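You operate a simulated robot arm through the tools that you are given. There is no shell and no other tool. Be economical: measure what you need, move in short steps, check, and stop when the job is done.

Carry out the task below with a simulated robot arm. There is one attempt and no reset: what you move stays moved.

Task
Take the paste pot on the right half of the wall bench and put it away on the left end of the packing bench. Then shut the right drawer of the wall bench. Then put the small tin from the back of the corner bench on the left end of the long table. Then fetch the little cup and set it on the blue-dotted slate. Then put the card sleeve on the corner of the long table before the iron stand away on the left end of the packing bench. Then take the beige-ended spool and put it on the middle of the long table. Then fetch the scrubbing brush and set it on the sheets of paper. The order counts. Set down upright: card sleeve, beige-ended spool.
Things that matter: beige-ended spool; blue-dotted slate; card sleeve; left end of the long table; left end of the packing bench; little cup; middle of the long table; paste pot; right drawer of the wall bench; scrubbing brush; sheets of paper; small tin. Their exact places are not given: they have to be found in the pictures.

It is judged by the outcome, as a careful person would: the job done as asked, and still so three seconds after it is handed in. It fails if anything else is knocked over, pushed out of place, dropped, spilled or broken. Flat cloth is picked up by pressing the open fingertips on it (5 to 10 N) and closing them slowly along it; thin cloth reads only 2 to 8 mm in the jaws.

Robot
A 6-joint arm with a two-finger parallel gripper on a trunk, on a base that drives. Base frame: it is fixed to the floor where the robot stands at the start and does not move with it; the origin is under the middle of the robot, x ahead of it, y to its left, z up. Lengths are in m, angles in degrees, forces in N, time in s.
Its first joint turns from -166.0 to 166.0 degrees. Places, roughly: beige-ended spool (6x5x7 cm) [-5.5, 2.5, 0.8]; blue-dotted slate (12x9x1 cm) [0.8, 4.3, 0.8]; card sleeve (7x7x8 cm) [-3.2, 2.6, 0.8]; left end of the long table [-2.9, 0.7, 0.8]; left end of the packing bench [-2.7, 4.3, 0.8]; little cup (3x3x3 cm) [-2.9, 2.4, 0.8]; middle of the long table [-2.9, 1.6, 0.8]; paste pot (8x8x6 cm) [0.7, 0.1, 0.8]; right drawer of the wall bench [0.6, 0.6, 0.7]; scrubbing brush (13x5x4 cm) [-5.4, 4.2, 0.9]; sheets of paper (15x20x1 cm) [-3.2, 1.9, 0.8]; small tin (6x6x4 cm) [1, -0.7, 0.8]. Payload 3.43 kg.
The tool frame sits at the grasp point between the pads (the TCP): z along the fingers, y along the line on which they close. The tips reach 0.034 m beyond it. The gripper opens to 0.128 m. The fingers are 0.024 m wide and 0.012 m thick; the gripper's body (0.048 by 0.13 m) begins 0.096 m behind the TCP.
Orientation is that of the tool frame in the base frame, as a unit quaternion [x, y, z, w]. With the fingers straight down and closing along the base's y, the tool's x points along the base's -x, its y along +y and its z along -z.

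Tools
- The arm moves only by the tool servo_tool. Its argument "increments" is text: rows parted by semicolons, each of 7 numbers parted by spaces: the turn, a rotation vector about the base's x, y, z in degrees, then the shift along the base's x, y, z in mm, then the gripper command, from -1 (shut) to 1 (fully open), values between in proportion. In form: rx ry rz x y z grip; .... A call has 1 to 20 rows; each row is the pose to reach, as a shift and turn from the pose commanded when the call began. Rows are played at 5 a second. More than 0.05 m and 8.6 degrees between two rows, or a gripper value outside its range, and nothing of the call is played. A pose out of reach is approached as far as the arm can. The call stops where the force on the tool passes 40 N (or 10 N more than at its start, if that is more) or the arm is blocked; 0.2 s more then pass. Each finger travels about 0.153 m/s and halts on what it meets, pressing with about 41 N; the grip force reading is that of the motor and also rises with nothing between the fingers. The clock runs only during rows and for 0.2 s after the last one: add rows that repeat a pose to give the fingers time. The reply holds the time, the measured pose of the TCP, the force on the tool along the base axes, the opening and the grip force, in the units named above and with some noise, with the torque about the TCP (base axes, N m) and any sound that the robot's microphone picked up.
- Cameras (640 x 400 px; columns grow to the right, rows downward): "scene" is now at [0.1686, 0.2413, 1.2062]; the picture's right is [0.24, -0.97, 0.00], its down [-0.48, -0.12, -0.87] and it looks along [0.84, 0.21, -0.49] (base axes); focal length 214 px, centre (320, 200). "wrist" rides on the gripper at [0.076, -0.011, -0.16] in the tool frame; the picture's right is [0.15, 0.99, 0.00], its down [-0.88, 0.13, -0.46] and it looks along [-0.45, 0.07, 0.89] (tool axes); focal length 234 px, centre (320, 200).
- camera(camera): a new picture of that camera. It takes no simulated time.
- drive_base(legs): drives the robot by 1 to 6 legs, each [ahead, left, turn to the left] in m, m and degrees, along the robot's own axes; the way and the turn of a leg run together, so that a leg with both is an arc; at most 1.5 m and 180 degrees a leg. The arm and the cameras ride along, it lands a little off, and it stops where it bumps. It gives what a move gives.
- head_to(pan, tilt): turns the head with the scene camera to pan (to the left, within 143 degrees either way) and tilt (down, from -29 to 69), counted from straight ahead of the robot. It gives what a move gives.
- point_at(camera, pixels): for up to 12 pixels [column, row] of the newest picture of that camera ("zoom" is the newest enlarged one), the place [x, y, z] in the base frame of the surface seen there, good to about 0.002 m. It takes no simulated time.
- zoom(camera, box): a new picture of the part [left, top, right, bottom] of that camera's present view, enlarged. It takes no simulated time.
- hand_in(): hands the job in; it is judged then, once.

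Go step by step. Measure first, check grasps and placings, and put right what went wrong. The budget is 131 turns and 144 pictures, counting those below and the enlarged ones. Unless the task says otherwise, let go and move clear before handing in.

The tools are called after "Emit:" by a JSON object that holds its "api" and its "payload". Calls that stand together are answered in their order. servo_tool: Moves the arm, as the interface text tells. Its arguments: {"type":"object","properties":{"increments":{"type":"string"}},"required":["increments"]} The other tools are called the same way: drive_base (legs) drives the base; head_to (pan, tilt) turns the head that bears the scene camera; camera (camera) takes a picture; point_at (camera, pixels) gives the place of the surface under pixels of a picture; zoom (camera, box) takes an enlarged picture of a part of a camera's view; hand_in () hands the job in.

At the start:

```text
time_s: 0.0
eef_pos: [0.6083, 0.3455, 1.1149]
orientation: [0.0, 1.0, 0.0, 0.001]
force: [-0.1, -0.2, -0.3]
torque: [-0.01, 0.05, 0.01]
width: 0.128
finger_force: 0.0
robot x, y, heading: [-0.0025, -0.0008, 0.2]
head pan, tilt: [13.8, 29.6]
```

scene: 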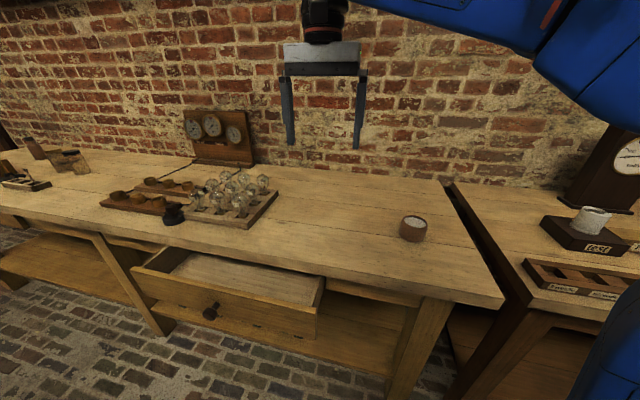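
wrist: 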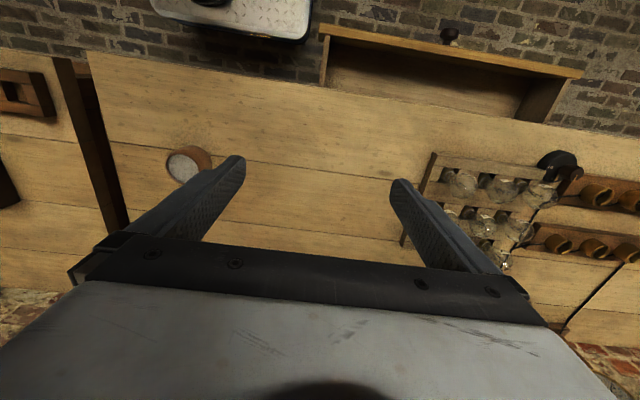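

The paste pot shows at scene (413,228), the open drawer at (230,290). I measure both first.

Emit:
{"api": "point_at", "payload": {"camera": "scene", "pixels": [[413, 220], [402, 228], [426, 230], [413, 240], [210, 313], [160, 268], [318, 305], [325, 278], [380, 260], [590, 215], [590, 245]]}}

Emit:
{"api": "zoom", "payload": {"camera": "scene", "box": [360, 180, 460, 260]}}

Emit:
{"api": "zoom", "payload": {"camera": "scene", "box": [480, 120, 640, 320]}}

```text
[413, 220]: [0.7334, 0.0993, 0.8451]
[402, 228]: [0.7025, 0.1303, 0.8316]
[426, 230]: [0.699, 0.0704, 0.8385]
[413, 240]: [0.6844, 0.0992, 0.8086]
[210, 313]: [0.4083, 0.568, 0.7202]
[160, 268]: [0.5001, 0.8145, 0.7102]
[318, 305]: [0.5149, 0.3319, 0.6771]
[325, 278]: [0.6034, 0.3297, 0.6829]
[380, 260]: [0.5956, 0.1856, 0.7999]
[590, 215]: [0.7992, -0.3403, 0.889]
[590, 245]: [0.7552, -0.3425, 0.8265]
```

```text
5.00 times, centred on (410, 220) of scene
```

zoom: 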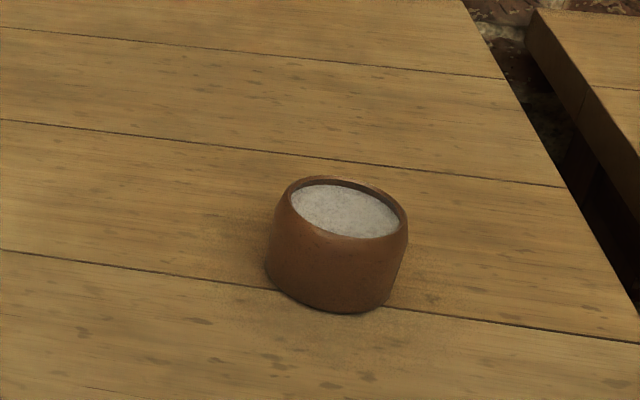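

```text
2.00 times, centred on (560, 220) of scene
```

zoom: 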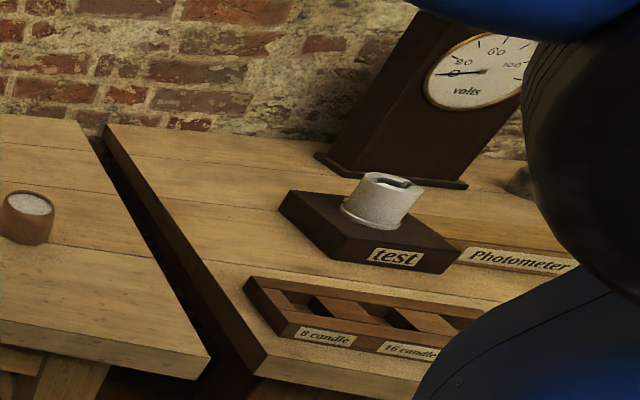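

The pot's centre is near (0.718, 0.10), and the bench top is at 0.80. I move above it.

Emit:
{"api": "servo_tool", "payload": {"increments": "0 0 0 18 -40 -15 1; 0 0 0 36 -80 -30 1; 0 0 0 54 -120 -45 1; 0 0 0 72 -160 -60 1; 0 0 0 90 -200 -80 1; 0 0 0 110 -245 -100 1; 0 0 0 110 -245 -140 1; 0 0 0 110 -245 -160 1; 0 0 0 110 -245 -160 1"}}

Emit:
{"api": "camera", "payload": {"camera": "wrist"}}

Emit:
{"api": "camera", "payload": {"camera": "scene"}}

```text
refused: row 6 steps farther than a row can; nothing moved
```

```text
139 pictures are left
```

wrist: 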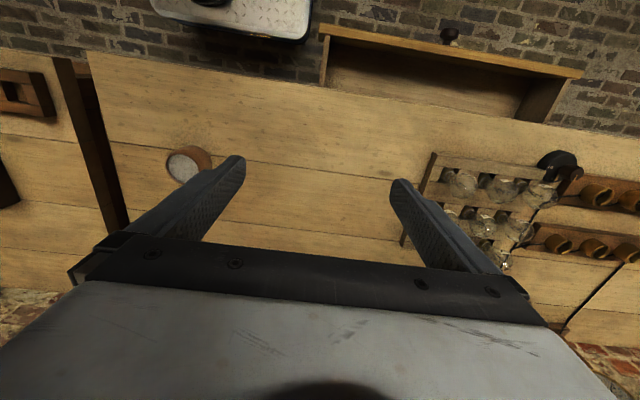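

```text
138 pictures are left
```

scene: 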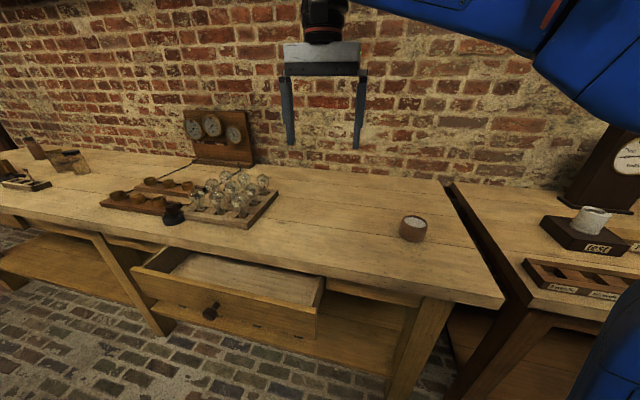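

The step was too long for one row, so nothing moved. I resend it with finer rows.

Emit:
{"api": "servo_tool", "payload": {"increments": "0 0 0 16 -35 -15 1; 0 0 0 32 -70 -30 1; 0 0 0 48 -105 -45 1; 0 0 0 64 -140 -60 1; 0 0 0 80 -175 -75 1; 0 0 0 96 -210 -90 1; 0 0 0 110 -245 -105 1; 0 0 0 110 -245 -145 1; 0 0 0 110 -245 -165 1; 0 0 0 110 -245 -165 1"}}

Emit:
{"api": "camera", "payload": {"camera": "wrist"}}

Emit:
{"api": "camera", "payload": {"camera": "scene"}}

```text
time_s: 2.2
eef_pos: [0.7187, 0.1016, 0.9498]
orientation: [-0.001, 1.0, 0.001, -0.001]
force: [0.6, 0.1, -0.4]
torque: [0.02, 0.02, 0.01]
width: 0.128
finger_force: 0.1
robot x, y, heading: [0.005, -0.0011, 0.1]
head pan, tilt: [13.8, 29.6]
```

```text
137 pictures are left
```

wrist: 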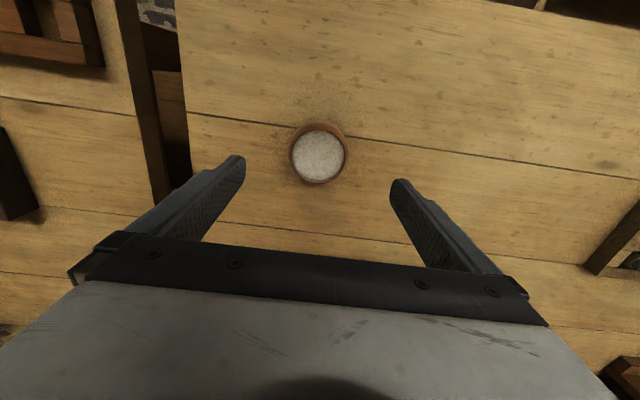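

```text
136 pictures are left
```

scene: 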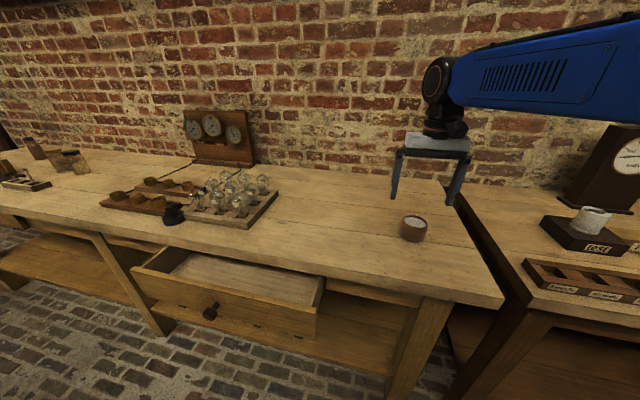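

Emit:
{"api": "point_at", "payload": {"camera": "wrist", "pixels": [[319, 156], [291, 155], [347, 155], [319, 125], [319, 184], [318, 205]]}}

```text
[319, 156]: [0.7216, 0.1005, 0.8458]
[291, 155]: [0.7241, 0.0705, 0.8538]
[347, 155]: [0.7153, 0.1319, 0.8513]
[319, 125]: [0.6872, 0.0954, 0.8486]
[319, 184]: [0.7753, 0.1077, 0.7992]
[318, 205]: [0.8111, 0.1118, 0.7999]
```

The pot's centre reads (0.72, 0.101), which lines up with the tool. I descend, grip and lift.

Emit:
{"api": "servo_tool", "payload": {"increments": "0 0 0 2 0 -40 1; 0 0 0 2 0 -80 1; 0 0 0 2 0 -110 1; 0 0 0 2 0 -110 0; 0 0 0 2 0 -110 -0.4; 0 0 0 2 0 -110 -0.4; 0 0 0 2 0 -110 -0.4; 0 0 0 2 0 -90 -0.4; 0 0 0 2 0 -60 -0.4"}}

```text
time_s: 4.2
eef_pos: [0.7238, 0.1, 0.8928]
orientation: [0.0, 1.0, 0.0, -0.001]
force: [-0.1, 1.0, -4.4]
torque: [0.02, 0.03, -0.03]
width: 0.0708
finger_force: 41.4
robot x, y, heading: [-0.0007, -0.0017, 0.0]
head pan, tilt: [13.8, 29.6]
```

The pot is held (width 0.071, about 4 N). I lift it, pull it in to a carrying pose and look around the room to the left.

Emit:
{"api": "servo_tool", "payload": {"increments": "0 0 0 0 0 45 -0.4; 0 0 0 0 0 90 -0.4; 0 0 0 -35 0 120 -0.4; 0 0 0 -70 0 150 -0.4; 0 0 0 -110 0 170 -0.4; 0 0 0 -155 0 180 -0.4; 0 0 0 -200 0 180 -0.4; 0 0 0 -240 0 180 -0.4; 0 0 0 -240 0 180 -0.4"}}

Emit:
{"api": "head_to", "payload": {"pan": 75, "tilt": 15}}

Emit:
{"api": "camera", "payload": {"camera": "scene"}}

Emit:
{"api": "head_to", "payload": {"pan": 140, "tilt": 15}}

Emit:
{"api": "camera", "payload": {"camera": "scene"}}

```text
time_s: 6.2
eef_pos: [0.4771, 0.1035, 1.07]
orientation: [0.0, 1.0, 0.001, 0.0]
force: [0.7, 0.2, -4.2]
torque: [0.01, 0.01, -0.01]
width: 0.0707
finger_force: 41.3
robot x, y, heading: [0.0042, -0.0012, 0.1]
head pan, tilt: [13.8, 29.6]
```

```text
time_s: 7.5
eef_pos: [0.4769, 0.1024, 1.0701]
orientation: [0.0, 1.0, 0.0, 0.0]
force: [-0.1, 0.3, -3.9]
torque: [0.0, -0.03, -0.03]
width: 0.0712
finger_force: 41.2
robot x, y, heading: [-0.0019, -0.0028, -0.0]
head pan, tilt: [75.0, 15.0]
```

```text
135 pictures are left
```

scene: 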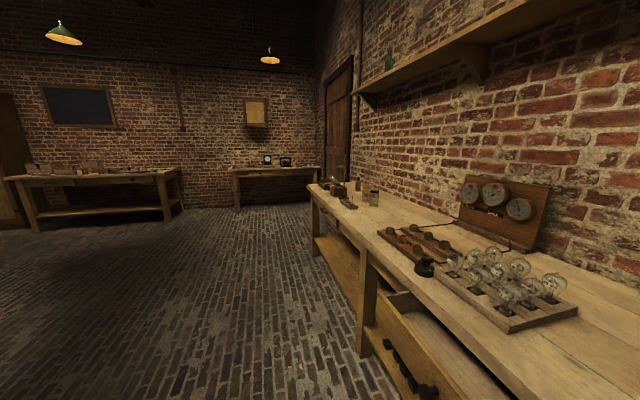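

```text
time_s: 8.9
eef_pos: [0.4782, 0.1028, 1.0692]
orientation: [0.0, 1.0, 0.001, 0.0]
force: [-0.7, -0.7, -3.6]
torque: [-0.01, -0.02, 0.02]
width: 0.071
finger_force: 40.9
robot x, y, heading: [-0.0015, 0.001, 0.0]
head pan, tilt: [140.0, 15.0]
```

```text
134 pictures are left
```

scene: 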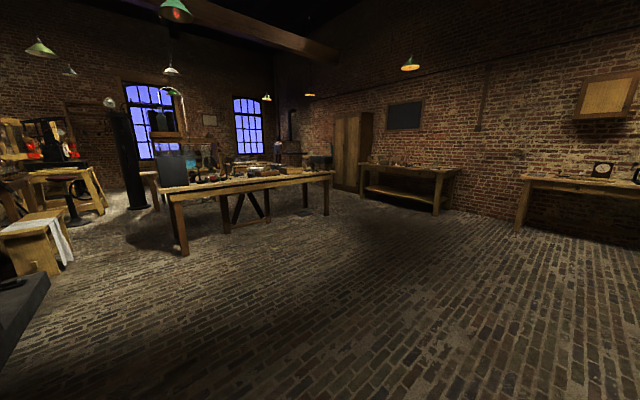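

The packing bench is on the far wall, at (410,180) in the latest picture, and the floor between is free. I measure it from this view.

Emit:
{"api": "point_at", "payload": {"camera": "scene", "pixels": [[366, 165], [440, 170], [458, 168], [436, 212], [520, 178], [518, 230], [330, 172], [170, 195], [185, 255], [326, 212]]}}

Emit:
{"api": "zoom", "payload": {"camera": "scene", "box": [340, 120, 500, 220]}}

Emit:
{"api": "zoom", "payload": {"camera": "scene", "box": [140, 80, 340, 260]}}

```text
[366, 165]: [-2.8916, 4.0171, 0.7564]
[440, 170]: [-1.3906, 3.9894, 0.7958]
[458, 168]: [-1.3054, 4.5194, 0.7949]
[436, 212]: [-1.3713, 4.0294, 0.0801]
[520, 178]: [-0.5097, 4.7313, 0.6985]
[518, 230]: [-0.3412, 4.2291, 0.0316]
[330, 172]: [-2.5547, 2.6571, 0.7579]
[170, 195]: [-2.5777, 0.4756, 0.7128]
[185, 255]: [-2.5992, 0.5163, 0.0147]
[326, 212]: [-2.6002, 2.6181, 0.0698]
```

```text
4.00 times, centred on (420, 170) of scene
```

zoom: 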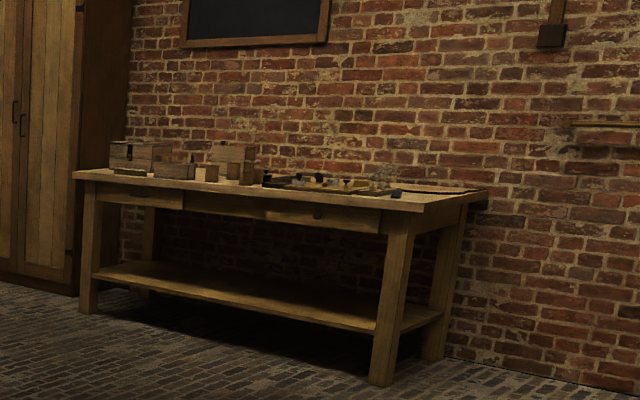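

```text
2.22 times, centred on (240, 170) of scene
```

zoom: 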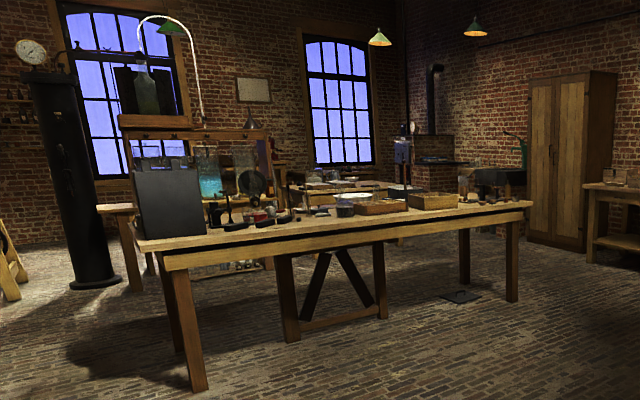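

The packing bench runs from x≈-3.0 to -1.35 with its front edge at y≈4.0. I back off, turn and drive in front of its left end.

Emit:
{"api": "drive_base", "payload": {"legs": [[-0.6, 0, 0], [0, 0, 90], [1.15, 0.3, 0], [1.15, 0.3, 0], [1.1, 0.5, 0], [0, 1.0, 0]]}}

Emit:
{"api": "head_to", "payload": {"pan": 0, "tilt": 35}}

Emit:
{"api": "camera", "payload": {"camera": "scene"}}

```text
time_s: 38.1
eef_pos: [-3.0948, 3.7089, 1.0698]
orientation: [0.747, -0.665, 0.0, 0.001]
force: [0.2, 0.2, -3.2]
torque: [-0.03, 0.01, 0.01]
width: 0.0709
finger_force: 40.9
robot x, y, heading: [-2.9312, 3.247, 96.6]
head pan, tilt: [140.0, 15.0]
```

```text
time_s: 40.3
eef_pos: [-3.0934, 3.7093, 1.0697]
orientation: [0.747, -0.665, 0.0, 0.0]
force: [-0.1, -0.6, -4.1]
torque: [-0.02, 0.01, 0.01]
width: 0.071
finger_force: 40.9
robot x, y, heading: [-2.939, 3.2486, 96.7]
head pan, tilt: [0.0, 35.0]
```

```text
131 pictures are left
```

scene: 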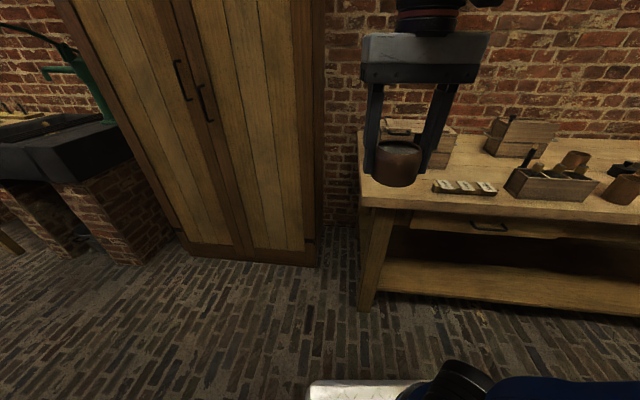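

The drive drifted by about 7° and 0.25 m. I correct that and look again.

Emit:
{"api": "drive_base", "payload": {"legs": [[0, 0, -6.7], [0.15, -0.3, 0]]}}

Emit:
{"api": "head_to", "payload": {"pan": 0, "tilt": 38}}

Emit:
{"api": "camera", "payload": {"camera": "scene"}}

```text
time_s: 43.1
eef_pos: [-2.7413, 3.872, 1.0701]
orientation: [0.708, -0.706, 0.0, 0.0]
force: [-0.1, 0.2, -4.3]
torque: [0.0, -0.01, 0.01]
width: 0.0706
finger_force: 40.3
robot x, y, heading: [-2.6367, 3.3939, 90.2]
head pan, tilt: [0.0, 35.0]
```

```text
time_s: 43.7
eef_pos: [-2.7415, 3.8722, 1.0694]
orientation: [0.708, -0.706, 0.0, 0.0]
force: [0.3, 0.2, -3.9]
torque: [0.0, 0.01, -0.01]
width: 0.0709
finger_force: 41.4
robot x, y, heading: [-2.6412, 3.3906, 90.2]
head pan, tilt: [0.0, 38.0]
```

```text
130 pictures are left
```

scene: 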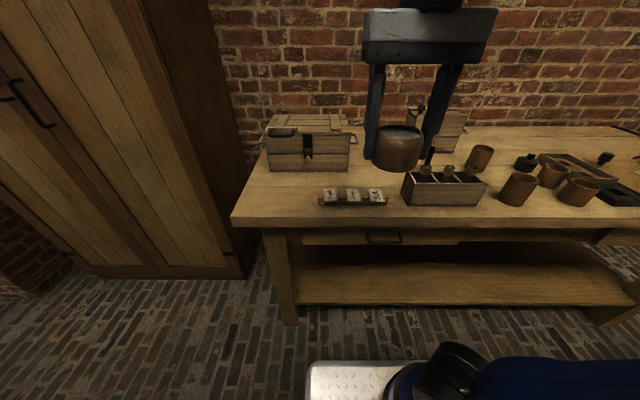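

Free spots on the left end: the strip at (275,195) and between the crate and the box around (370,170). I measure those.

Emit:
{"api": "point_at", "payload": {"camera": "scene", "pixels": [[235, 222], [262, 165], [270, 170], [347, 170], [318, 203], [386, 202], [320, 190], [375, 180], [405, 200], [270, 195], [290, 210], [415, 150]]}}

Emit:
{"api": "zoom", "payload": {"camera": "scene", "box": [220, 90, 500, 240]}}

Emit:
{"api": "camera", "payload": {"camera": "wrist"}}

```text
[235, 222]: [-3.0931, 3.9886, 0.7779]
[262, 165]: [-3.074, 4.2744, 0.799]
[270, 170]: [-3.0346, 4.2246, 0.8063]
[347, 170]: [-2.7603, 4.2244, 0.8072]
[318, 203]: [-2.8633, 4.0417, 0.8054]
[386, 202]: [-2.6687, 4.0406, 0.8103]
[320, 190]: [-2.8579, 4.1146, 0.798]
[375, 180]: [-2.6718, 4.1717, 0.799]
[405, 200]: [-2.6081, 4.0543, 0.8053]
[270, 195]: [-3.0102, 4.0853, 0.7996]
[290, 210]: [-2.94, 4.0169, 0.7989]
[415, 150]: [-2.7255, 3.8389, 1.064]
```

```text
2.29 times, centred on (360, 165) of scene
```

zoom: 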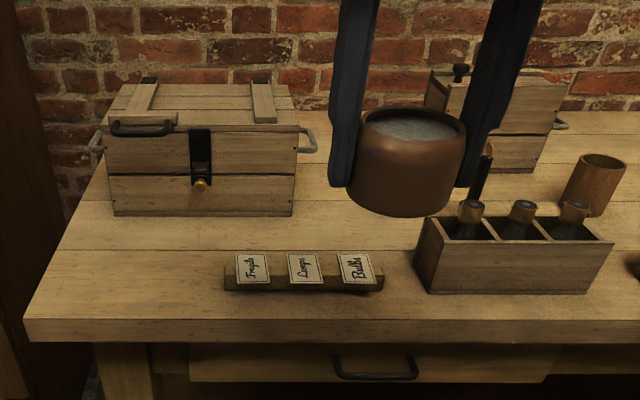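

```text
128 pictures are left
```

wrist: 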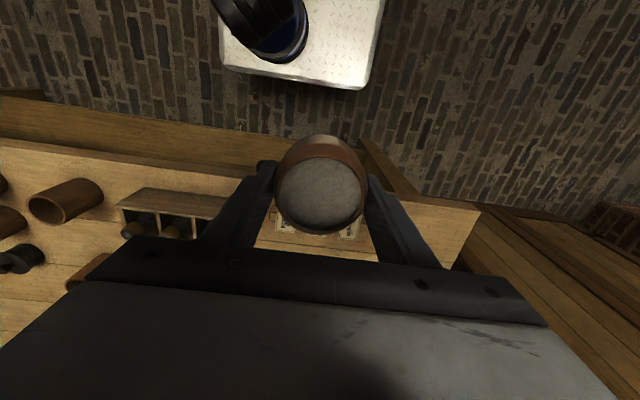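

I move the held pot to the left so the gap behind the bottle box becomes visible.

Emit:
{"api": "servo_tool", "payload": {"increments": "0 0 0 -40 0 0 -0.4; 0 0 0 -80 0 0 -0.4; 0 0 0 -120 0 0 -0.4; 0 0 0 -160 0 0 -0.4; 0 0 0 -200 0 0 -0.4; 0 0 0 -200 0 0 -0.4"}}

Emit:
{"api": "zoom", "payload": {"camera": "scene", "box": [240, 90, 560, 240]}}

```text
time_s: 45.1
eef_pos: [-2.943, 3.8699, 1.0689]
orientation: [0.708, -0.706, -0.001, 0.001]
force: [-0.1, -0.1, -3.7]
torque: [0.01, 0.0, 0.02]
width: 0.0709
finger_force: 40.9
robot x, y, heading: [-2.6391, 3.3963, 90.1]
head pan, tilt: [0.0, 38.0]
```

```text
2.00 times, centred on (400, 165) of scene
```

zoom: 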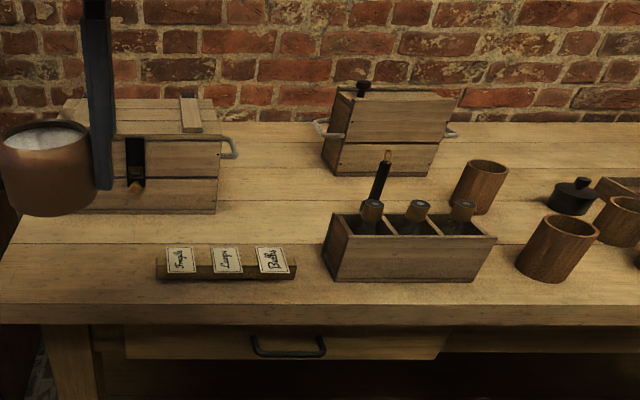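

Emit:
{"api": "point_at", "payload": {"camera": "zoom", "pixels": [[216, 212], [235, 153], [318, 128], [335, 172], [270, 150], [270, 190], [290, 130], [330, 225], [384, 165], [265, 225], [170, 250], [290, 276]]}}

```text
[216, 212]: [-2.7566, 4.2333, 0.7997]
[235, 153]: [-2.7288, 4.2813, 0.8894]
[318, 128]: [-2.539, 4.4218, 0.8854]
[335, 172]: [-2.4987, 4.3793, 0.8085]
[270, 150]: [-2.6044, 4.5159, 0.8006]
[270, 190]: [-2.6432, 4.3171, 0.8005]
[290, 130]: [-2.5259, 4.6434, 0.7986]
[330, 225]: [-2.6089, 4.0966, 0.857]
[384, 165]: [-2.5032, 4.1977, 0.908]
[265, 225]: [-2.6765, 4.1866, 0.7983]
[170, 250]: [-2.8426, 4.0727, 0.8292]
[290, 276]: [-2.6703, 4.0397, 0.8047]
```

The gap is free from x -2.73 to -2.54 and y 4.13 to 4.5. I bring the pot above (-2.635, 4.34).

Emit:
{"api": "servo_tool", "payload": {"increments": "0 0 0 24 36 0 -0.4; 0 0 0 48 72 0 -0.4; 0 0 0 72 108 0 -0.4; 0 0 0 96 144 0 -0.4; 0 0 0 120 180 0 -0.4; 0 0 0 144 216 0 -0.4; 0 0 0 168 252 0 -0.4; 0 0 0 192 288 0 -0.4; 0 0 0 216 324 0 -0.4; 0 0 0 240 360 0 -0.4; 0 0 0 264 396 0 -0.4; 0 0 0 288 432 0 -0.4; 0 0 0 308 470 0 -0.4; 0 0 0 308 470 -40 -0.4; 0 0 0 308 470 -80 -0.4; 0 0 0 308 470 -80 -0.4"}}

Emit:
{"api": "camera", "payload": {"camera": "scene"}}

Emit:
{"api": "camera", "payload": {"camera": "wrist"}}

```text
time_s: 48.5
eef_pos: [-2.6342, 4.3444, 0.9858]
orientation: [0.708, -0.706, 0.001, 0.0]
force: [0.8, -0.4, -3.6]
torque: [0.02, 0.0, 0.02]
width: 0.0707
finger_force: 40.2
robot x, y, heading: [-2.6395, 3.3988, 89.9]
head pan, tilt: [0.0, 38.0]
```

```text
126 pictures are left
```

scene: 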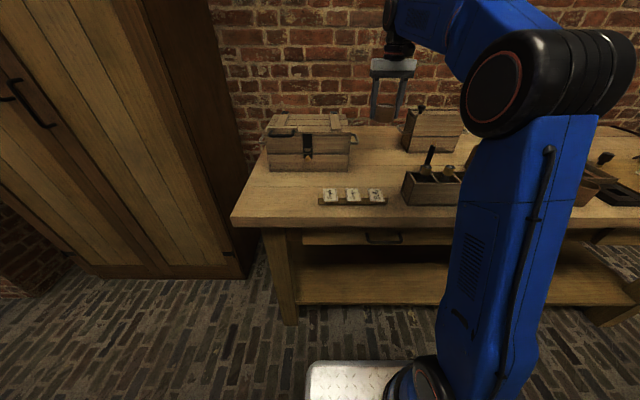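

```text
125 pictures are left
```

wrist: 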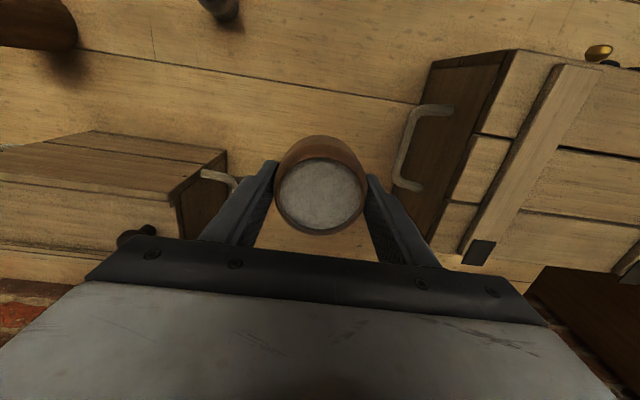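

The gap is clear on both sides. I shift slightly left and nearer, then lower the pot to the bench.

Emit:
{"api": "servo_tool", "payload": {"increments": "0 0 0 -8 -15 0 -0.4; 0 0 0 -8 -15 -45 -0.4; 0 0 0 -8 -15 -90 -0.4; 0 0 0 -8 -15 -125 -0.4; 0 0 0 -8 -15 -140 -0.4; 0 0 0 -8 -15 -145 -0.4; 0 0 0 -8 -15 -145 -0.4"}}

```text
time_s: 50.1
eef_pos: [-2.6416, 4.3271, 0.8426]
orientation: [0.708, -0.707, 0.001, 0.0]
force: [0.0, -0.6, -4.5]
torque: [0.04, 0.01, 0.03]
width: 0.071
finger_force: 40.9
robot x, y, heading: [-2.6354, 3.3929, 90.2]
head pan, tilt: [0.0, 38.0]
```

Emit:
{"api": "servo_tool", "payload": {"increments": "0 0 0 0 0 -2 -0.4; 0 0 0 0 0 -4 -0.4; 0 0 0 0 0 -4 -0.4"}}

```text
time_s: 50.9
eef_pos: [-2.6416, 4.3262, 0.8415]
orientation: [0.708, -0.706, -0.002, -0.001]
force: [1.3, 13.0, 32.8]
torque: [-0.2, -0.11, -0.02]
width: 0.0709
finger_force: 41.3
robot x, y, heading: [-2.6349, 3.3943, 90.0]
head pan, tilt: [0.0, 38.0]
```

It has touched down. I open the fingers partway to keep clear of the handles and rise.

Emit:
{"api": "servo_tool", "payload": {"increments": "0 0 0 0 0 2 -0.4; 0 0 0 0 0 2 0.2; 0 0 0 0 0 2 0.5; 0 0 0 0 0 2 0.5; 0 0 0 0 0 40 0.5; 0 0 0 0 0 85 0.5; 0 0 0 0 0 130 0.5; 0 0 0 0 0 170 0.5; 0 0 0 0 -45 200 0.5; 0 0 0 0 -90 220 0.5; 0 0 0 0 -135 230 0.5; 0 0 0 0 -180 230 0.5; 0 0 0 0 -225 230 0.5; 0 0 0 0 -270 230 0.5; 0 0 0 0 -315 230 0.5; 0 0 0 0 -360 230 0.5; 0 0 0 0 -405 230 0.5; 0 0 0 0 -450 230 0.5"}}

Emit:
{"api": "camera", "payload": {"camera": "scene"}}

```text
refused: row 9 steps farther than a row can; nothing moved
```

```text
124 pictures are left
```

scene: 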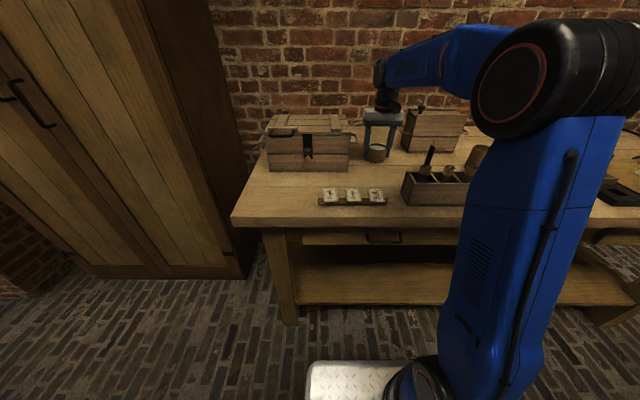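

Emit:
{"api": "servo_tool", "payload": {"increments": "0 0 0 0 0 2 -0.4; 0 0 0 0 0 2 0.2; 0 0 0 0 0 2 0.5; 0 0 0 0 0 2 0.5; 0 0 0 0 0 40 0.5; 0 0 0 0 0 85 0.5; 0 0 0 0 0 130 0.5; 0 0 0 0 0 170 0.5; 0 0 0 0 -30 200 0.5; 0 0 0 0 -70 220 0.5; 0 0 0 0 -115 230 0.5; 0 0 0 0 -160 230 0.5; 0 0 0 0 -205 230 0.5; 0 0 0 0 -250 230 0.5; 0 0 0 0 -295 230 0.5; 0 0 0 0 -340 230 0.5; 0 0 0 0 -385 230 0.5; 0 0 0 0 -430 230 0.5; 0 0 0 0 -470 230 0.5"}}

Emit:
{"api": "camera", "payload": {"camera": "scene"}}

```text
time_s: 54.9
eef_pos: [-2.6371, 3.8546, 1.0707]
orientation: [-0.707, 0.707, -0.001, 0.0]
force: [0.8, -0.4, -0.1]
torque: [-0.02, -0.03, -0.01]
width: 0.0961
finger_force: 0.1
robot x, y, heading: [-2.6387, 3.3937, 90.2]
head pan, tilt: [0.0, 38.0]
```

```text
123 pictures are left
```

scene: 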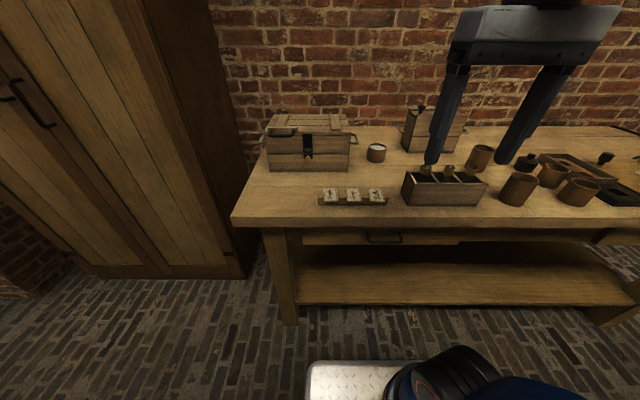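

The pot stands upright at (376,153). I drive back to the wall bench to shut the drawer.

Emit:
{"api": "drive_base", "payload": {"legs": [[0, 0, -90], [1.2, 0, 0], [0.4, -1.4, 0], [0.4, -1.4, 0]]}}

Emit:
{"api": "camera", "payload": {"camera": "scene"}}

```text
time_s: 78.5
eef_pos: [-0.1852, 0.5879, 1.0704]
orientation: [-0.015, 1.0, 0.0, 0.0]
force: [-0.4, -0.3, -0.2]
torque: [0.04, -0.01, -0.01]
width: 0.096
finger_force: 0.1
robot x, y, heading: [-0.6433, 0.5777, 1.5]
head pan, tilt: [0.0, 38.0]
```

```text
122 pictures are left
```

scene: 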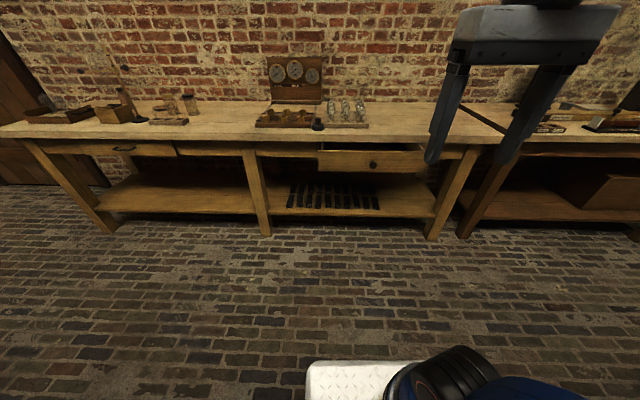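

The open right drawer shows at (370,160) and the shut left drawer at (120,148). I measure both fronts.

Emit:
{"api": "point_at", "payload": {"camera": "scene", "pixels": [[320, 162], [423, 162], [345, 162], [400, 162], [373, 153], [373, 171], [373, 163], [100, 150], [150, 150], [250, 139], [300, 151], [355, 147]]}}

Emit:
{"api": "zoom", "payload": {"camera": "scene", "box": [240, 100, 480, 240]}}

```text
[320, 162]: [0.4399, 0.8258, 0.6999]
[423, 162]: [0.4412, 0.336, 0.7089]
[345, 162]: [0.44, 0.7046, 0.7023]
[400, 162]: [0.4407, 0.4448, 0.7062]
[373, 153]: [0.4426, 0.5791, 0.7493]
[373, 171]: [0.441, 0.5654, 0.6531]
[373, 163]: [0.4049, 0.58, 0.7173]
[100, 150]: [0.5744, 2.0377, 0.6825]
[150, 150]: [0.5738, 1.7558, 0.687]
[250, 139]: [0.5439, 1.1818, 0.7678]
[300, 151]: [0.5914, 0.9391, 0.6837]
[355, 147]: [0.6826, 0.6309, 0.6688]
```

```text
2.67 times, centred on (360, 170) of scene
```

zoom: 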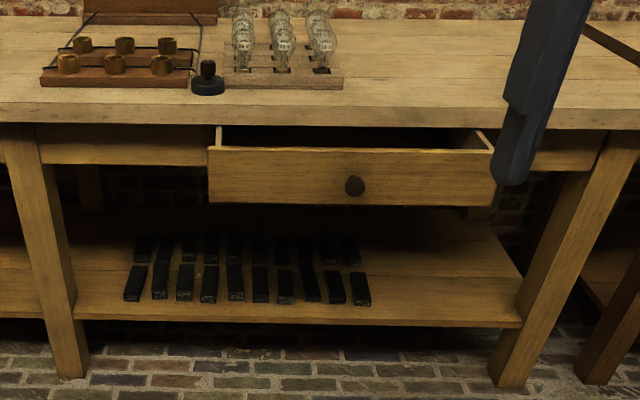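

The drawer front is at x=0.441 (z 0.65–0.755), and the shut one sits at x≈0.574. I drive a little closer, then bring the tool level so the open fingertips straddle the knob.

Emit:
{"api": "drive_base", "payload": {"legs": [[0.3, 0, -1.5]]}}

Emit:
{"api": "servo_tool", "payload": {"increments": "0 -8 0 15 0 -20 0.5; 0 -16 0 30 0 -40 0.5; 0 -24 0 45 0 -65 0.5; 0 -32 0 60 0 -90 0.5; 0 -40 0 75 0 -120 0.5; 0 -48 0 90 0 -150 0.5; 0 -56 0 105 0 -180 0.5; 0 -64 0 120 0 -215 0.5; 0 -72 0 135 0 -250 0.5; 0 -80 0 150 0 -290 0.5; 0 -88 0 165 0 -330 0.5; 0 -90 0 180 0 -365 0.5; 0 -90 0 190 0 -365 0.5"}}

Emit:
{"api": "camera", "payload": {"camera": "wrist"}}

Emit:
{"api": "camera", "payload": {"camera": "scene"}}

```text
time_s: 80.6
eef_pos: [0.1192, 0.5835, 1.0709]
orientation: [-0.003, 1.0, 0.0, 0.0]
force: [0.1, -0.4, -0.3]
torque: [0.0, 0.02, 0.0]
width: 0.0959
finger_force: 0.0
robot x, y, heading: [-0.3445, 0.5805, 0.3]
head pan, tilt: [0.0, 38.0]
```

```text
time_s: 83.4
eef_pos: [0.4613, 0.6438, 0.8498]
orientation: [-0.003, 0.708, -0.001, 0.706]
force: [1.3, -3.5, 0.5]
torque: [0.01, 0.04, 0.38]
width: 0.0958
finger_force: 0.0
out of reach, approached as far as the arm can: row 8, 9, 10, 11, 12, 13
robot x, y, heading: [-0.3432, 0.5801, 0.4]
head pan, tilt: [0.0, 38.0]
```

```text
120 pictures are left
```

wrist: 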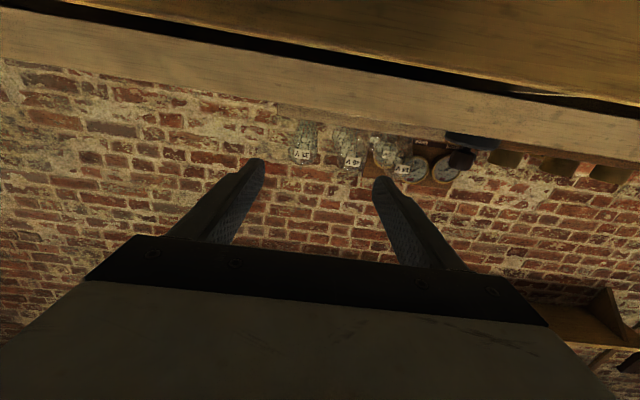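

```text
119 pictures are left
```

scene: 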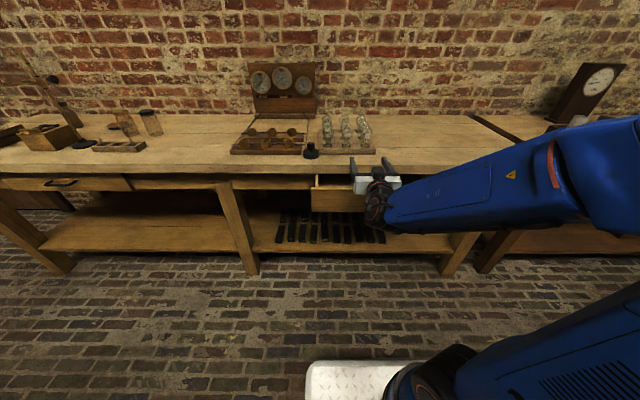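

The level pose was out of reach near the base, so the tool stopped at (0.461,0.644,0.85), clear of everything. I back the base 0.22 m and lower the tool from there.

Emit:
{"api": "drive_base", "payload": {"legs": [[-0.22, 0, 0]]}}

Emit:
{"api": "servo_tool", "payload": {"increments": "0 0 0 0 0 0 0.5; 0 0 0 0 0 0 0.5"}}

```text
time_s: 85.1
eef_pos: [0.2388, 0.6433, 0.8503]
orientation: [-0.004, 0.708, 0.0, 0.706]
force: [0.1, 0.2, 0.1]
torque: [-0.01, -0.02, -0.01]
width: 0.0961
finger_force: 0.1
robot x, y, heading: [-0.5652, 0.5791, 0.8]
head pan, tilt: [0.0, 38.0]
```

```text
time_s: 85.7
eef_pos: [0.2391, 0.6444, 0.8505]
orientation: [-0.004, 0.708, -0.001, 0.706]
force: [0.1, 0.6, 0.1]
torque: [-0.03, 0.02, 0.0]
width: 0.0959
finger_force: 0.0
robot x, y, heading: [-0.569, 0.5799, 0.7]
head pan, tilt: [0.0, 38.0]
```

Emit:
{"api": "servo_tool", "payload": {"increments": "0 0 0 15 -10 -25 0.5; 0 0 0 30 -20 -50 0.5; 0 0 0 45 -32 -75 0.5; 0 0 0 60 -44 -100 0.5; 0 0 0 75 -54 -125 0.5; 0 0 0 90 -64 -150 0.5; 0 0 0 90 -64 -150 0.5"}}

Emit:
{"api": "camera", "payload": {"camera": "scene"}}

Emit:
{"api": "camera", "payload": {"camera": "wrist"}}

```text
time_s: 87.3
eef_pos: [0.3282, 0.6034, 0.7111]
orientation: [-0.005, 0.71, -0.016, 0.704]
force: [-0.9, 0.8, 0.5]
torque: [0.0, 0.02, -0.03]
width: 0.096
finger_force: 0.0
out of reach, approached as far as the arm can: row 1, 2, 3, 4, 5, 6, 7
robot x, y, heading: [-0.5636, 0.5808, 0.9]
head pan, tilt: [0.0, 38.0]
```

```text
118 pictures are left
```

scene: 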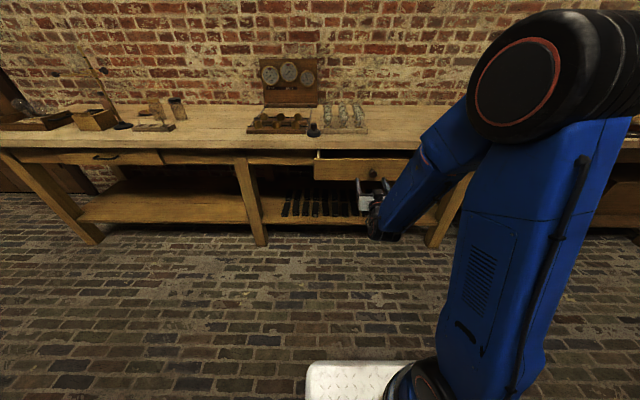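

```text
117 pictures are left
```

wrist: 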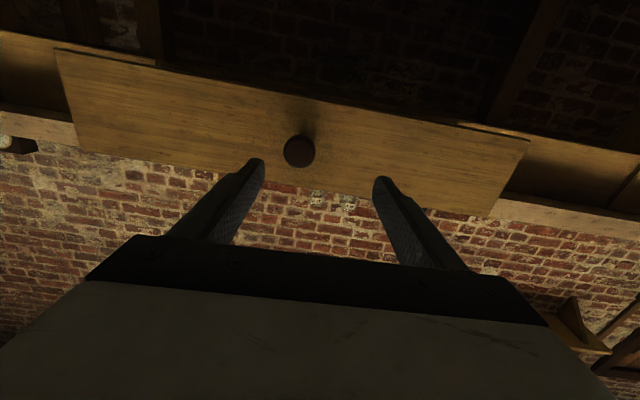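

The fingertips are at drawer height, straddling the knob off-centre. I shift the base right 2 cm and ahead until just before contact.

Emit:
{"api": "drive_base", "payload": {"legs": [[0.05, -0.022, -0.5]]}}

Emit:
{"api": "camera", "payload": {"camera": "wrist"}}

```text
time_s: 88.2
eef_pos: [0.3793, 0.5744, 0.7103]
orientation: [-0.003, 0.71, -0.018, 0.704]
force: [0.6, 0.6, 0.1]
torque: [0.02, 0.02, 0.0]
width: 0.0961
finger_force: 0.0
robot x, y, heading: [-0.5112, 0.5578, 0.2]
head pan, tilt: [0.0, 38.0]
```

```text
116 pictures are left
```

wrist: 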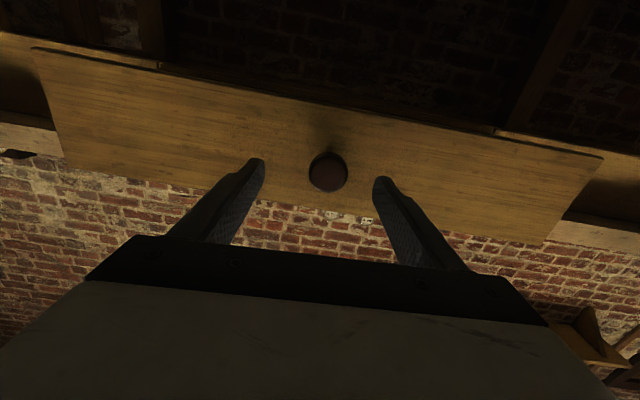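

The knob is centred between the fingers. I push ahead with the base in small legs.

Emit:
{"api": "drive_base", "payload": {"legs": [[0.06, 0, 0], [0.07, 0, 0]]}}

Emit:
{"api": "camera", "payload": {"camera": "wrist"}}

```text
time_s: 89.8
eef_pos: [0.5093, 0.5732, 0.7106]
orientation: [-0.002, 0.71, -0.019, 0.704]
force: [-1.0, 0.5, 0.8]
torque: [0.02, 0.01, 0.02]
width: 0.096
finger_force: 0.1
robot x, y, heading: [-0.3809, 0.5602, 0.6]
head pan, tilt: [0.0, 38.0]
```

```text
115 pictures are left
```

wrist: 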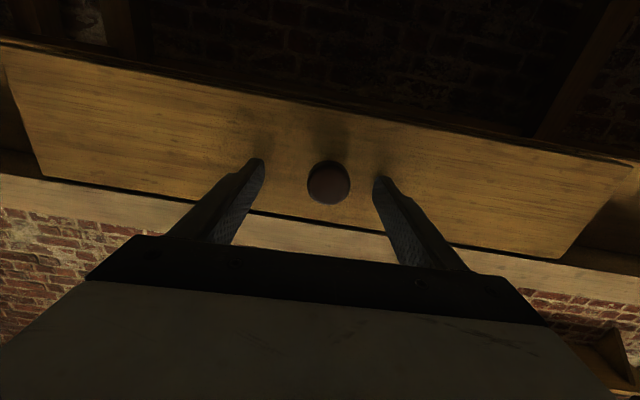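

It slides well; about 3 cm remain.

Emit:
{"api": "drive_base", "payload": {"legs": [[0.03, 0, 0]]}}

Emit:
{"api": "camera", "payload": {"camera": "scene"}}

```text
time_s: 90.8
eef_pos: [0.5379, 0.5732, 0.711]
orientation: [-0.003, 0.71, -0.019, 0.703]
force: [-5.1, -0.7, 2.3]
torque: [0.15, -0.13, 0.24]
width: 0.0957
finger_force: 0.1
robot x, y, heading: [-0.3486, 0.558, 0.1]
head pan, tilt: [0.0, 38.0]
stopped in leg 1: the force on the tool passed its limit (the readings are from after the stop); the commanded pose is now the measured one
```

```text
114 pictures are left
```

scene: 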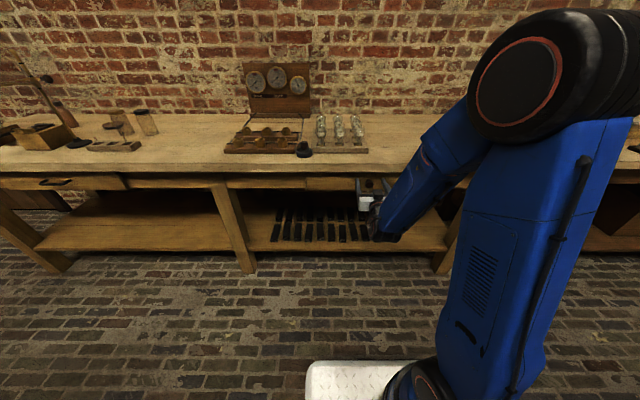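

The stop at tip x≈0.572 matches shut. I back off and look at the drawer and the corner bench.

Emit:
{"api": "drive_base", "payload": {"legs": [[-0.3, 0, 0]]}}

Emit:
{"api": "servo_tool", "payload": {"increments": "0 5 0 0 0 20 0.5; 0 13 0 0 0 50 0.5; 0 21 0 0 0 80 0.5; 0 29 0 0 0 110 0.5; 0 37 0 0 0 145 0.5; 0 45 0 0 0 180 0.5; 0 53 0 0 0 210 0.5; 0 61 0 0 0 245 0.5; 0 69 0 0 0 275 0.5; 0 77 0 0 0 305 0.5; 0 85 0 0 0 335 0.5; 0 90 0 -20 0 365 0.5; 0 90 0 -60 0 370 0.5; 0 90 0 -100 0 370 0.5; 0 90 0 -140 0 370 0.5; 0 90 0 -180 0 370 0.5; 0 90 0 -220 0 370 0.5; 0 90 0 -260 0 370 0.5"}}

Emit:
{"api": "head_to", "payload": {"pan": -20, "tilt": 25}}

Emit:
{"api": "camera", "payload": {"camera": "scene"}}

```text
time_s: 92.9
eef_pos: [0.2345, 0.5753, 0.7091]
orientation: [-0.005, 0.711, -0.018, 0.703]
force: [0.4, -1.5, 0.0]
torque: [0.0, -0.02, -0.01]
width: 0.096
finger_force: 0.1
robot x, y, heading: [-0.6577, 0.5584, 0.3]
head pan, tilt: [0.0, 38.0]
```

```text
time_s: 96.7
eef_pos: [-0.025, 0.5755, 1.0792]
orientation: [-0.015, 1.0, -0.009, -0.006]
force: [1.6, 0.3, -0.5]
torque: [-0.02, 0.06, -0.01]
width: 0.096
finger_force: 0.2
out of reach, approached as far as the arm can: row 5
robot x, y, heading: [-0.6557, 0.5552, 0.5]
head pan, tilt: [0.0, 38.0]
```

```text
time_s: 97.5
eef_pos: [-0.0253, 0.5755, 1.08]
orientation: [-0.016, 1.0, -0.009, -0.005]
force: [0.3, 0.5, 0.7]
torque: [-0.01, 0.01, 0.0]
width: 0.096
finger_force: 0.1
robot x, y, heading: [-0.6541, 0.5553, 0.4]
head pan, tilt: [-20.0, 25.0]
```

```text
113 pictures are left
```

scene: 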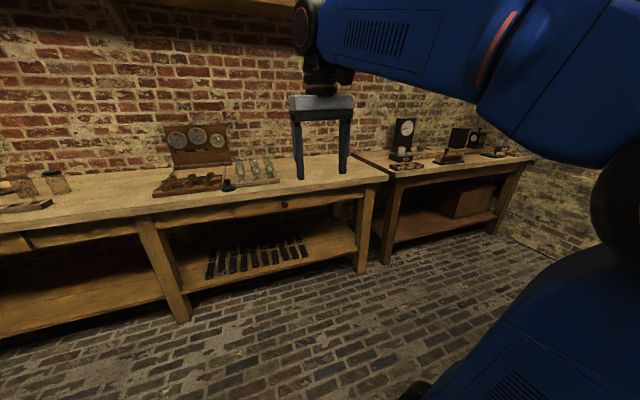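

Emit:
{"api": "point_at", "payload": {"camera": "scene", "pixels": [[220, 218], [200, 222], [280, 208], [330, 199], [368, 165], [525, 157], [390, 175], [480, 172]]}}

Emit:
{"api": "zoom", "payload": {"camera": "scene", "box": [360, 100, 560, 220]}}

Emit:
{"api": "zoom", "payload": {"camera": "scene", "box": [120, 140, 380, 300]}}

```text
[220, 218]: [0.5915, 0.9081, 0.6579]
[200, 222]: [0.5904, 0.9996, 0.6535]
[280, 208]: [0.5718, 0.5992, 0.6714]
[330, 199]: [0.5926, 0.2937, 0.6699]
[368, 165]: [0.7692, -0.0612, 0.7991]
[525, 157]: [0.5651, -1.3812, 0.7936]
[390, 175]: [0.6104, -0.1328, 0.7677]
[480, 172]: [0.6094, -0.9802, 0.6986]
```

```text
3.20 times, centred on (460, 160) of scene
```

zoom: 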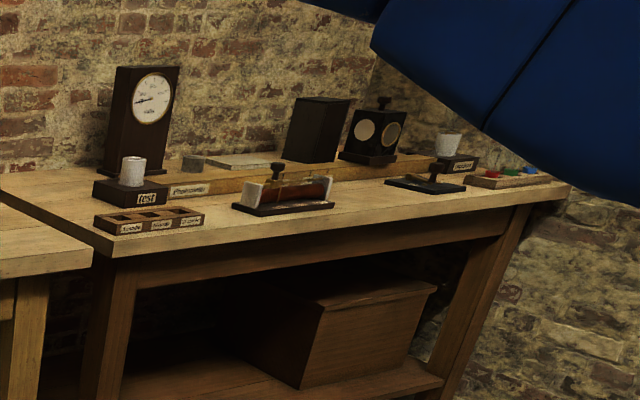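

```text
2.46 times, centred on (250, 220) of scene
```

zoom: 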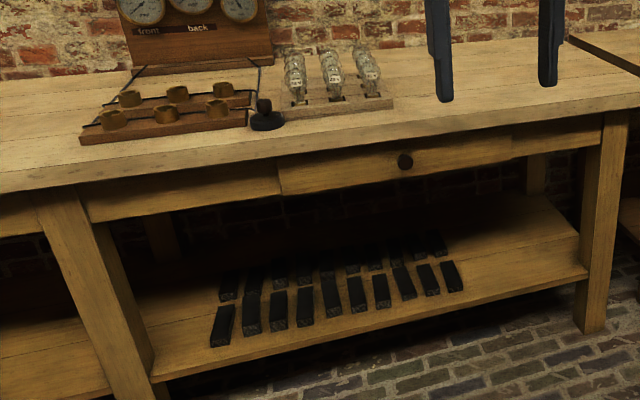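

The drawer front is flush (x 0.572). The tin is probably the small object at zoom (193,162), so I drive before the corner bench.

Emit:
{"api": "drive_base", "payload": {"legs": [[0, -1.2, 0], [0.5, 0, 0]]}}

Emit:
{"api": "head_to", "payload": {"pan": 0, "tilt": 35}}

Emit:
{"api": "camera", "payload": {"camera": "scene"}}

```text
time_s: 106.2
eef_pos: [0.5112, -0.5914, 1.0799]
orientation: [-0.027, 1.0, -0.009, -0.005]
force: [-0.2, -0.7, 0.3]
torque: [-0.01, 0.03, -0.02]
width: 0.096
finger_force: 0.1
robot x, y, heading: [-0.118, -0.6237, 1.9]
head pan, tilt: [-20.0, 25.0]
```

```text
time_s: 107.0
eef_pos: [0.5122, -0.5921, 1.0793]
orientation: [-0.027, 1.0, -0.009, -0.006]
force: [0.2, 0.2, -0.8]
torque: [0.02, -0.01, 0.04]
width: 0.0964
finger_force: 0.1
robot x, y, heading: [-0.1181, -0.6265, 1.6]
head pan, tilt: [0.0, 35.0]
```

```text
110 pictures are left
```

scene: 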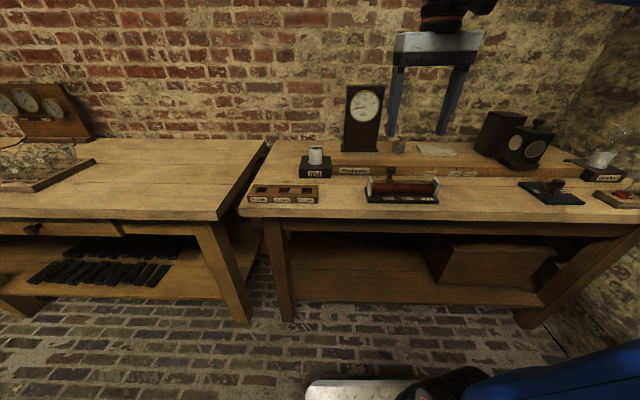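

Emit:
{"api": "zoom", "payload": {"camera": "scene", "box": [320, 110, 480, 210]}}

Emit:
{"api": "point_at", "payload": {"camera": "scene", "pixels": [[398, 142], [398, 149], [393, 147], [404, 147], [398, 153], [430, 149], [400, 160], [360, 147], [370, 110], [480, 148], [398, 187]]}}

```text
4.00 times, centred on (400, 160) of scene
```

zoom: 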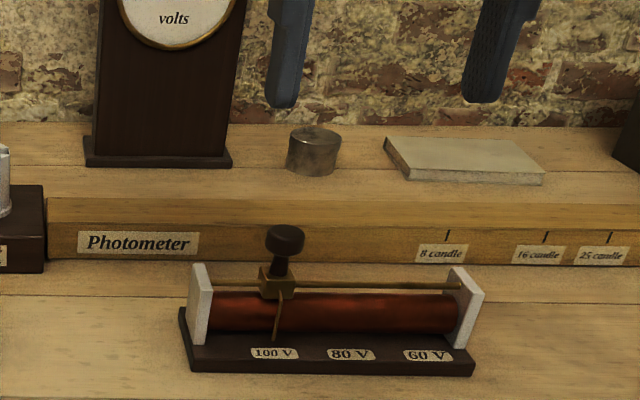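

```text
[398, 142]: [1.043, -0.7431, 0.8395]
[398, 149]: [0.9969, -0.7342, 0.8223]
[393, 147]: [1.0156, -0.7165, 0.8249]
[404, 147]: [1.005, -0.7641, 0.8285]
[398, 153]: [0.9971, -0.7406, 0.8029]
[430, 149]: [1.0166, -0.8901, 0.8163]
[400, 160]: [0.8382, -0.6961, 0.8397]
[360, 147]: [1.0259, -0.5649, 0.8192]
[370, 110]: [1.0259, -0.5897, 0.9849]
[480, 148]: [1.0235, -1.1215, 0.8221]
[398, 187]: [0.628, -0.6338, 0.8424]
```

The tin stands at about (1.025,-0.742), top at 0.84. I check the clearances beside it and drive in.

Emit:
{"api": "point_at", "payload": {"camera": "zoom", "pixels": [[230, 162], [236, 40], [390, 148], [408, 178], [288, 160], [338, 160], [313, 140], [313, 175], [315, 125], [285, 228]]}}

Emit:
{"api": "drive_base", "payload": {"legs": [[0, 0, -1.7], [0.2, -0.12, 0]]}}

```text
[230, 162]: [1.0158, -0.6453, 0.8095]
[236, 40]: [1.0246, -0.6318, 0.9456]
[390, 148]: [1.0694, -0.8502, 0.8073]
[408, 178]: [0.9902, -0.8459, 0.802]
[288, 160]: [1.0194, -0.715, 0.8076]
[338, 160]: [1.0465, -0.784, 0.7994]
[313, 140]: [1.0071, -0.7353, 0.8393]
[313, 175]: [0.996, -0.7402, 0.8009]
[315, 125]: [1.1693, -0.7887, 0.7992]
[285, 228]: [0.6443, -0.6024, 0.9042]
```

```text
time_s: 109.1
eef_pos: [0.7129, -0.7268, 1.0797]
orientation: [-0.013, 1.0, -0.008, -0.006]
force: [0.8, -0.2, -0.6]
torque: [-0.03, 0.02, 0.02]
width: 0.096
finger_force: 0.1
robot x, y, heading: [0.0838, -0.7408, 0.2]
head pan, tilt: [0.0, 35.0]
```

Emit:
{"api": "servo_tool", "payload": {"increments": "0 0 0 40 -2 0 0.5; 0 0 0 80 -4 0 0.5; 1 -0.6 -1.5 120 -6 0 0.5; 1 -0.6 -1.5 160 -8 0 0.5; 1 -0.6 -1.5 200 -10 0 0.5; 1 -0.6 -1.5 240 -12 0 0.5; 1 -0.6 -1.5 280 -14 -15 0.5; 1 -0.6 -1.5 311 -15 -50 0.5; 1 -0.6 -1.5 311 -15 -95 0.5; 1 -0.6 -1.5 311 -15 -130 0.5; 1 -0.6 -1.5 311 -15 -130 0.5"}}

Emit:
{"api": "camera", "payload": {"camera": "wrist"}}

Emit:
{"api": "camera", "payload": {"camera": "scene"}}

```text
time_s: 111.5
eef_pos: [1.0228, -0.7444, 0.9478]
orientation: [0.001, 1.0, 0.0, 0.0]
force: [0.5, -0.1, 0.1]
torque: [0.01, 0.01, 0.0]
width: 0.0962
finger_force: 0.0
robot x, y, heading: [0.0835, -0.7394, 0.2]
head pan, tilt: [0.0, 35.0]
```

```text
108 pictures are left
```

wrist: 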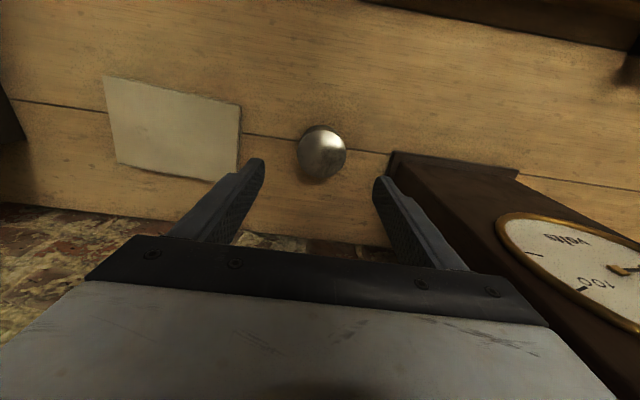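

```text
107 pictures are left
```

scene: 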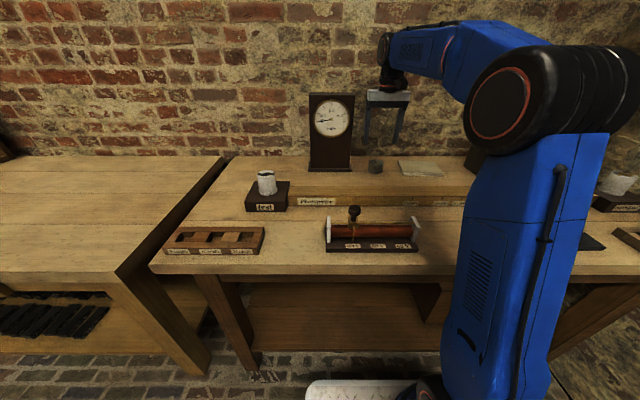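

Emit:
{"api": "point_at", "payload": {"camera": "wrist", "pixels": [[322, 150], [298, 150], [346, 150], [320, 127], [320, 178], [391, 152], [240, 140]]}}

```text
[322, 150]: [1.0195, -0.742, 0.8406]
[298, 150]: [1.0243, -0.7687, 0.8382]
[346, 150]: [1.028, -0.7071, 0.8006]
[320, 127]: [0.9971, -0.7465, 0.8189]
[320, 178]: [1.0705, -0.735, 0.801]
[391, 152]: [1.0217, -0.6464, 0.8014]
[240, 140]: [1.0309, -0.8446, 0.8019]
```

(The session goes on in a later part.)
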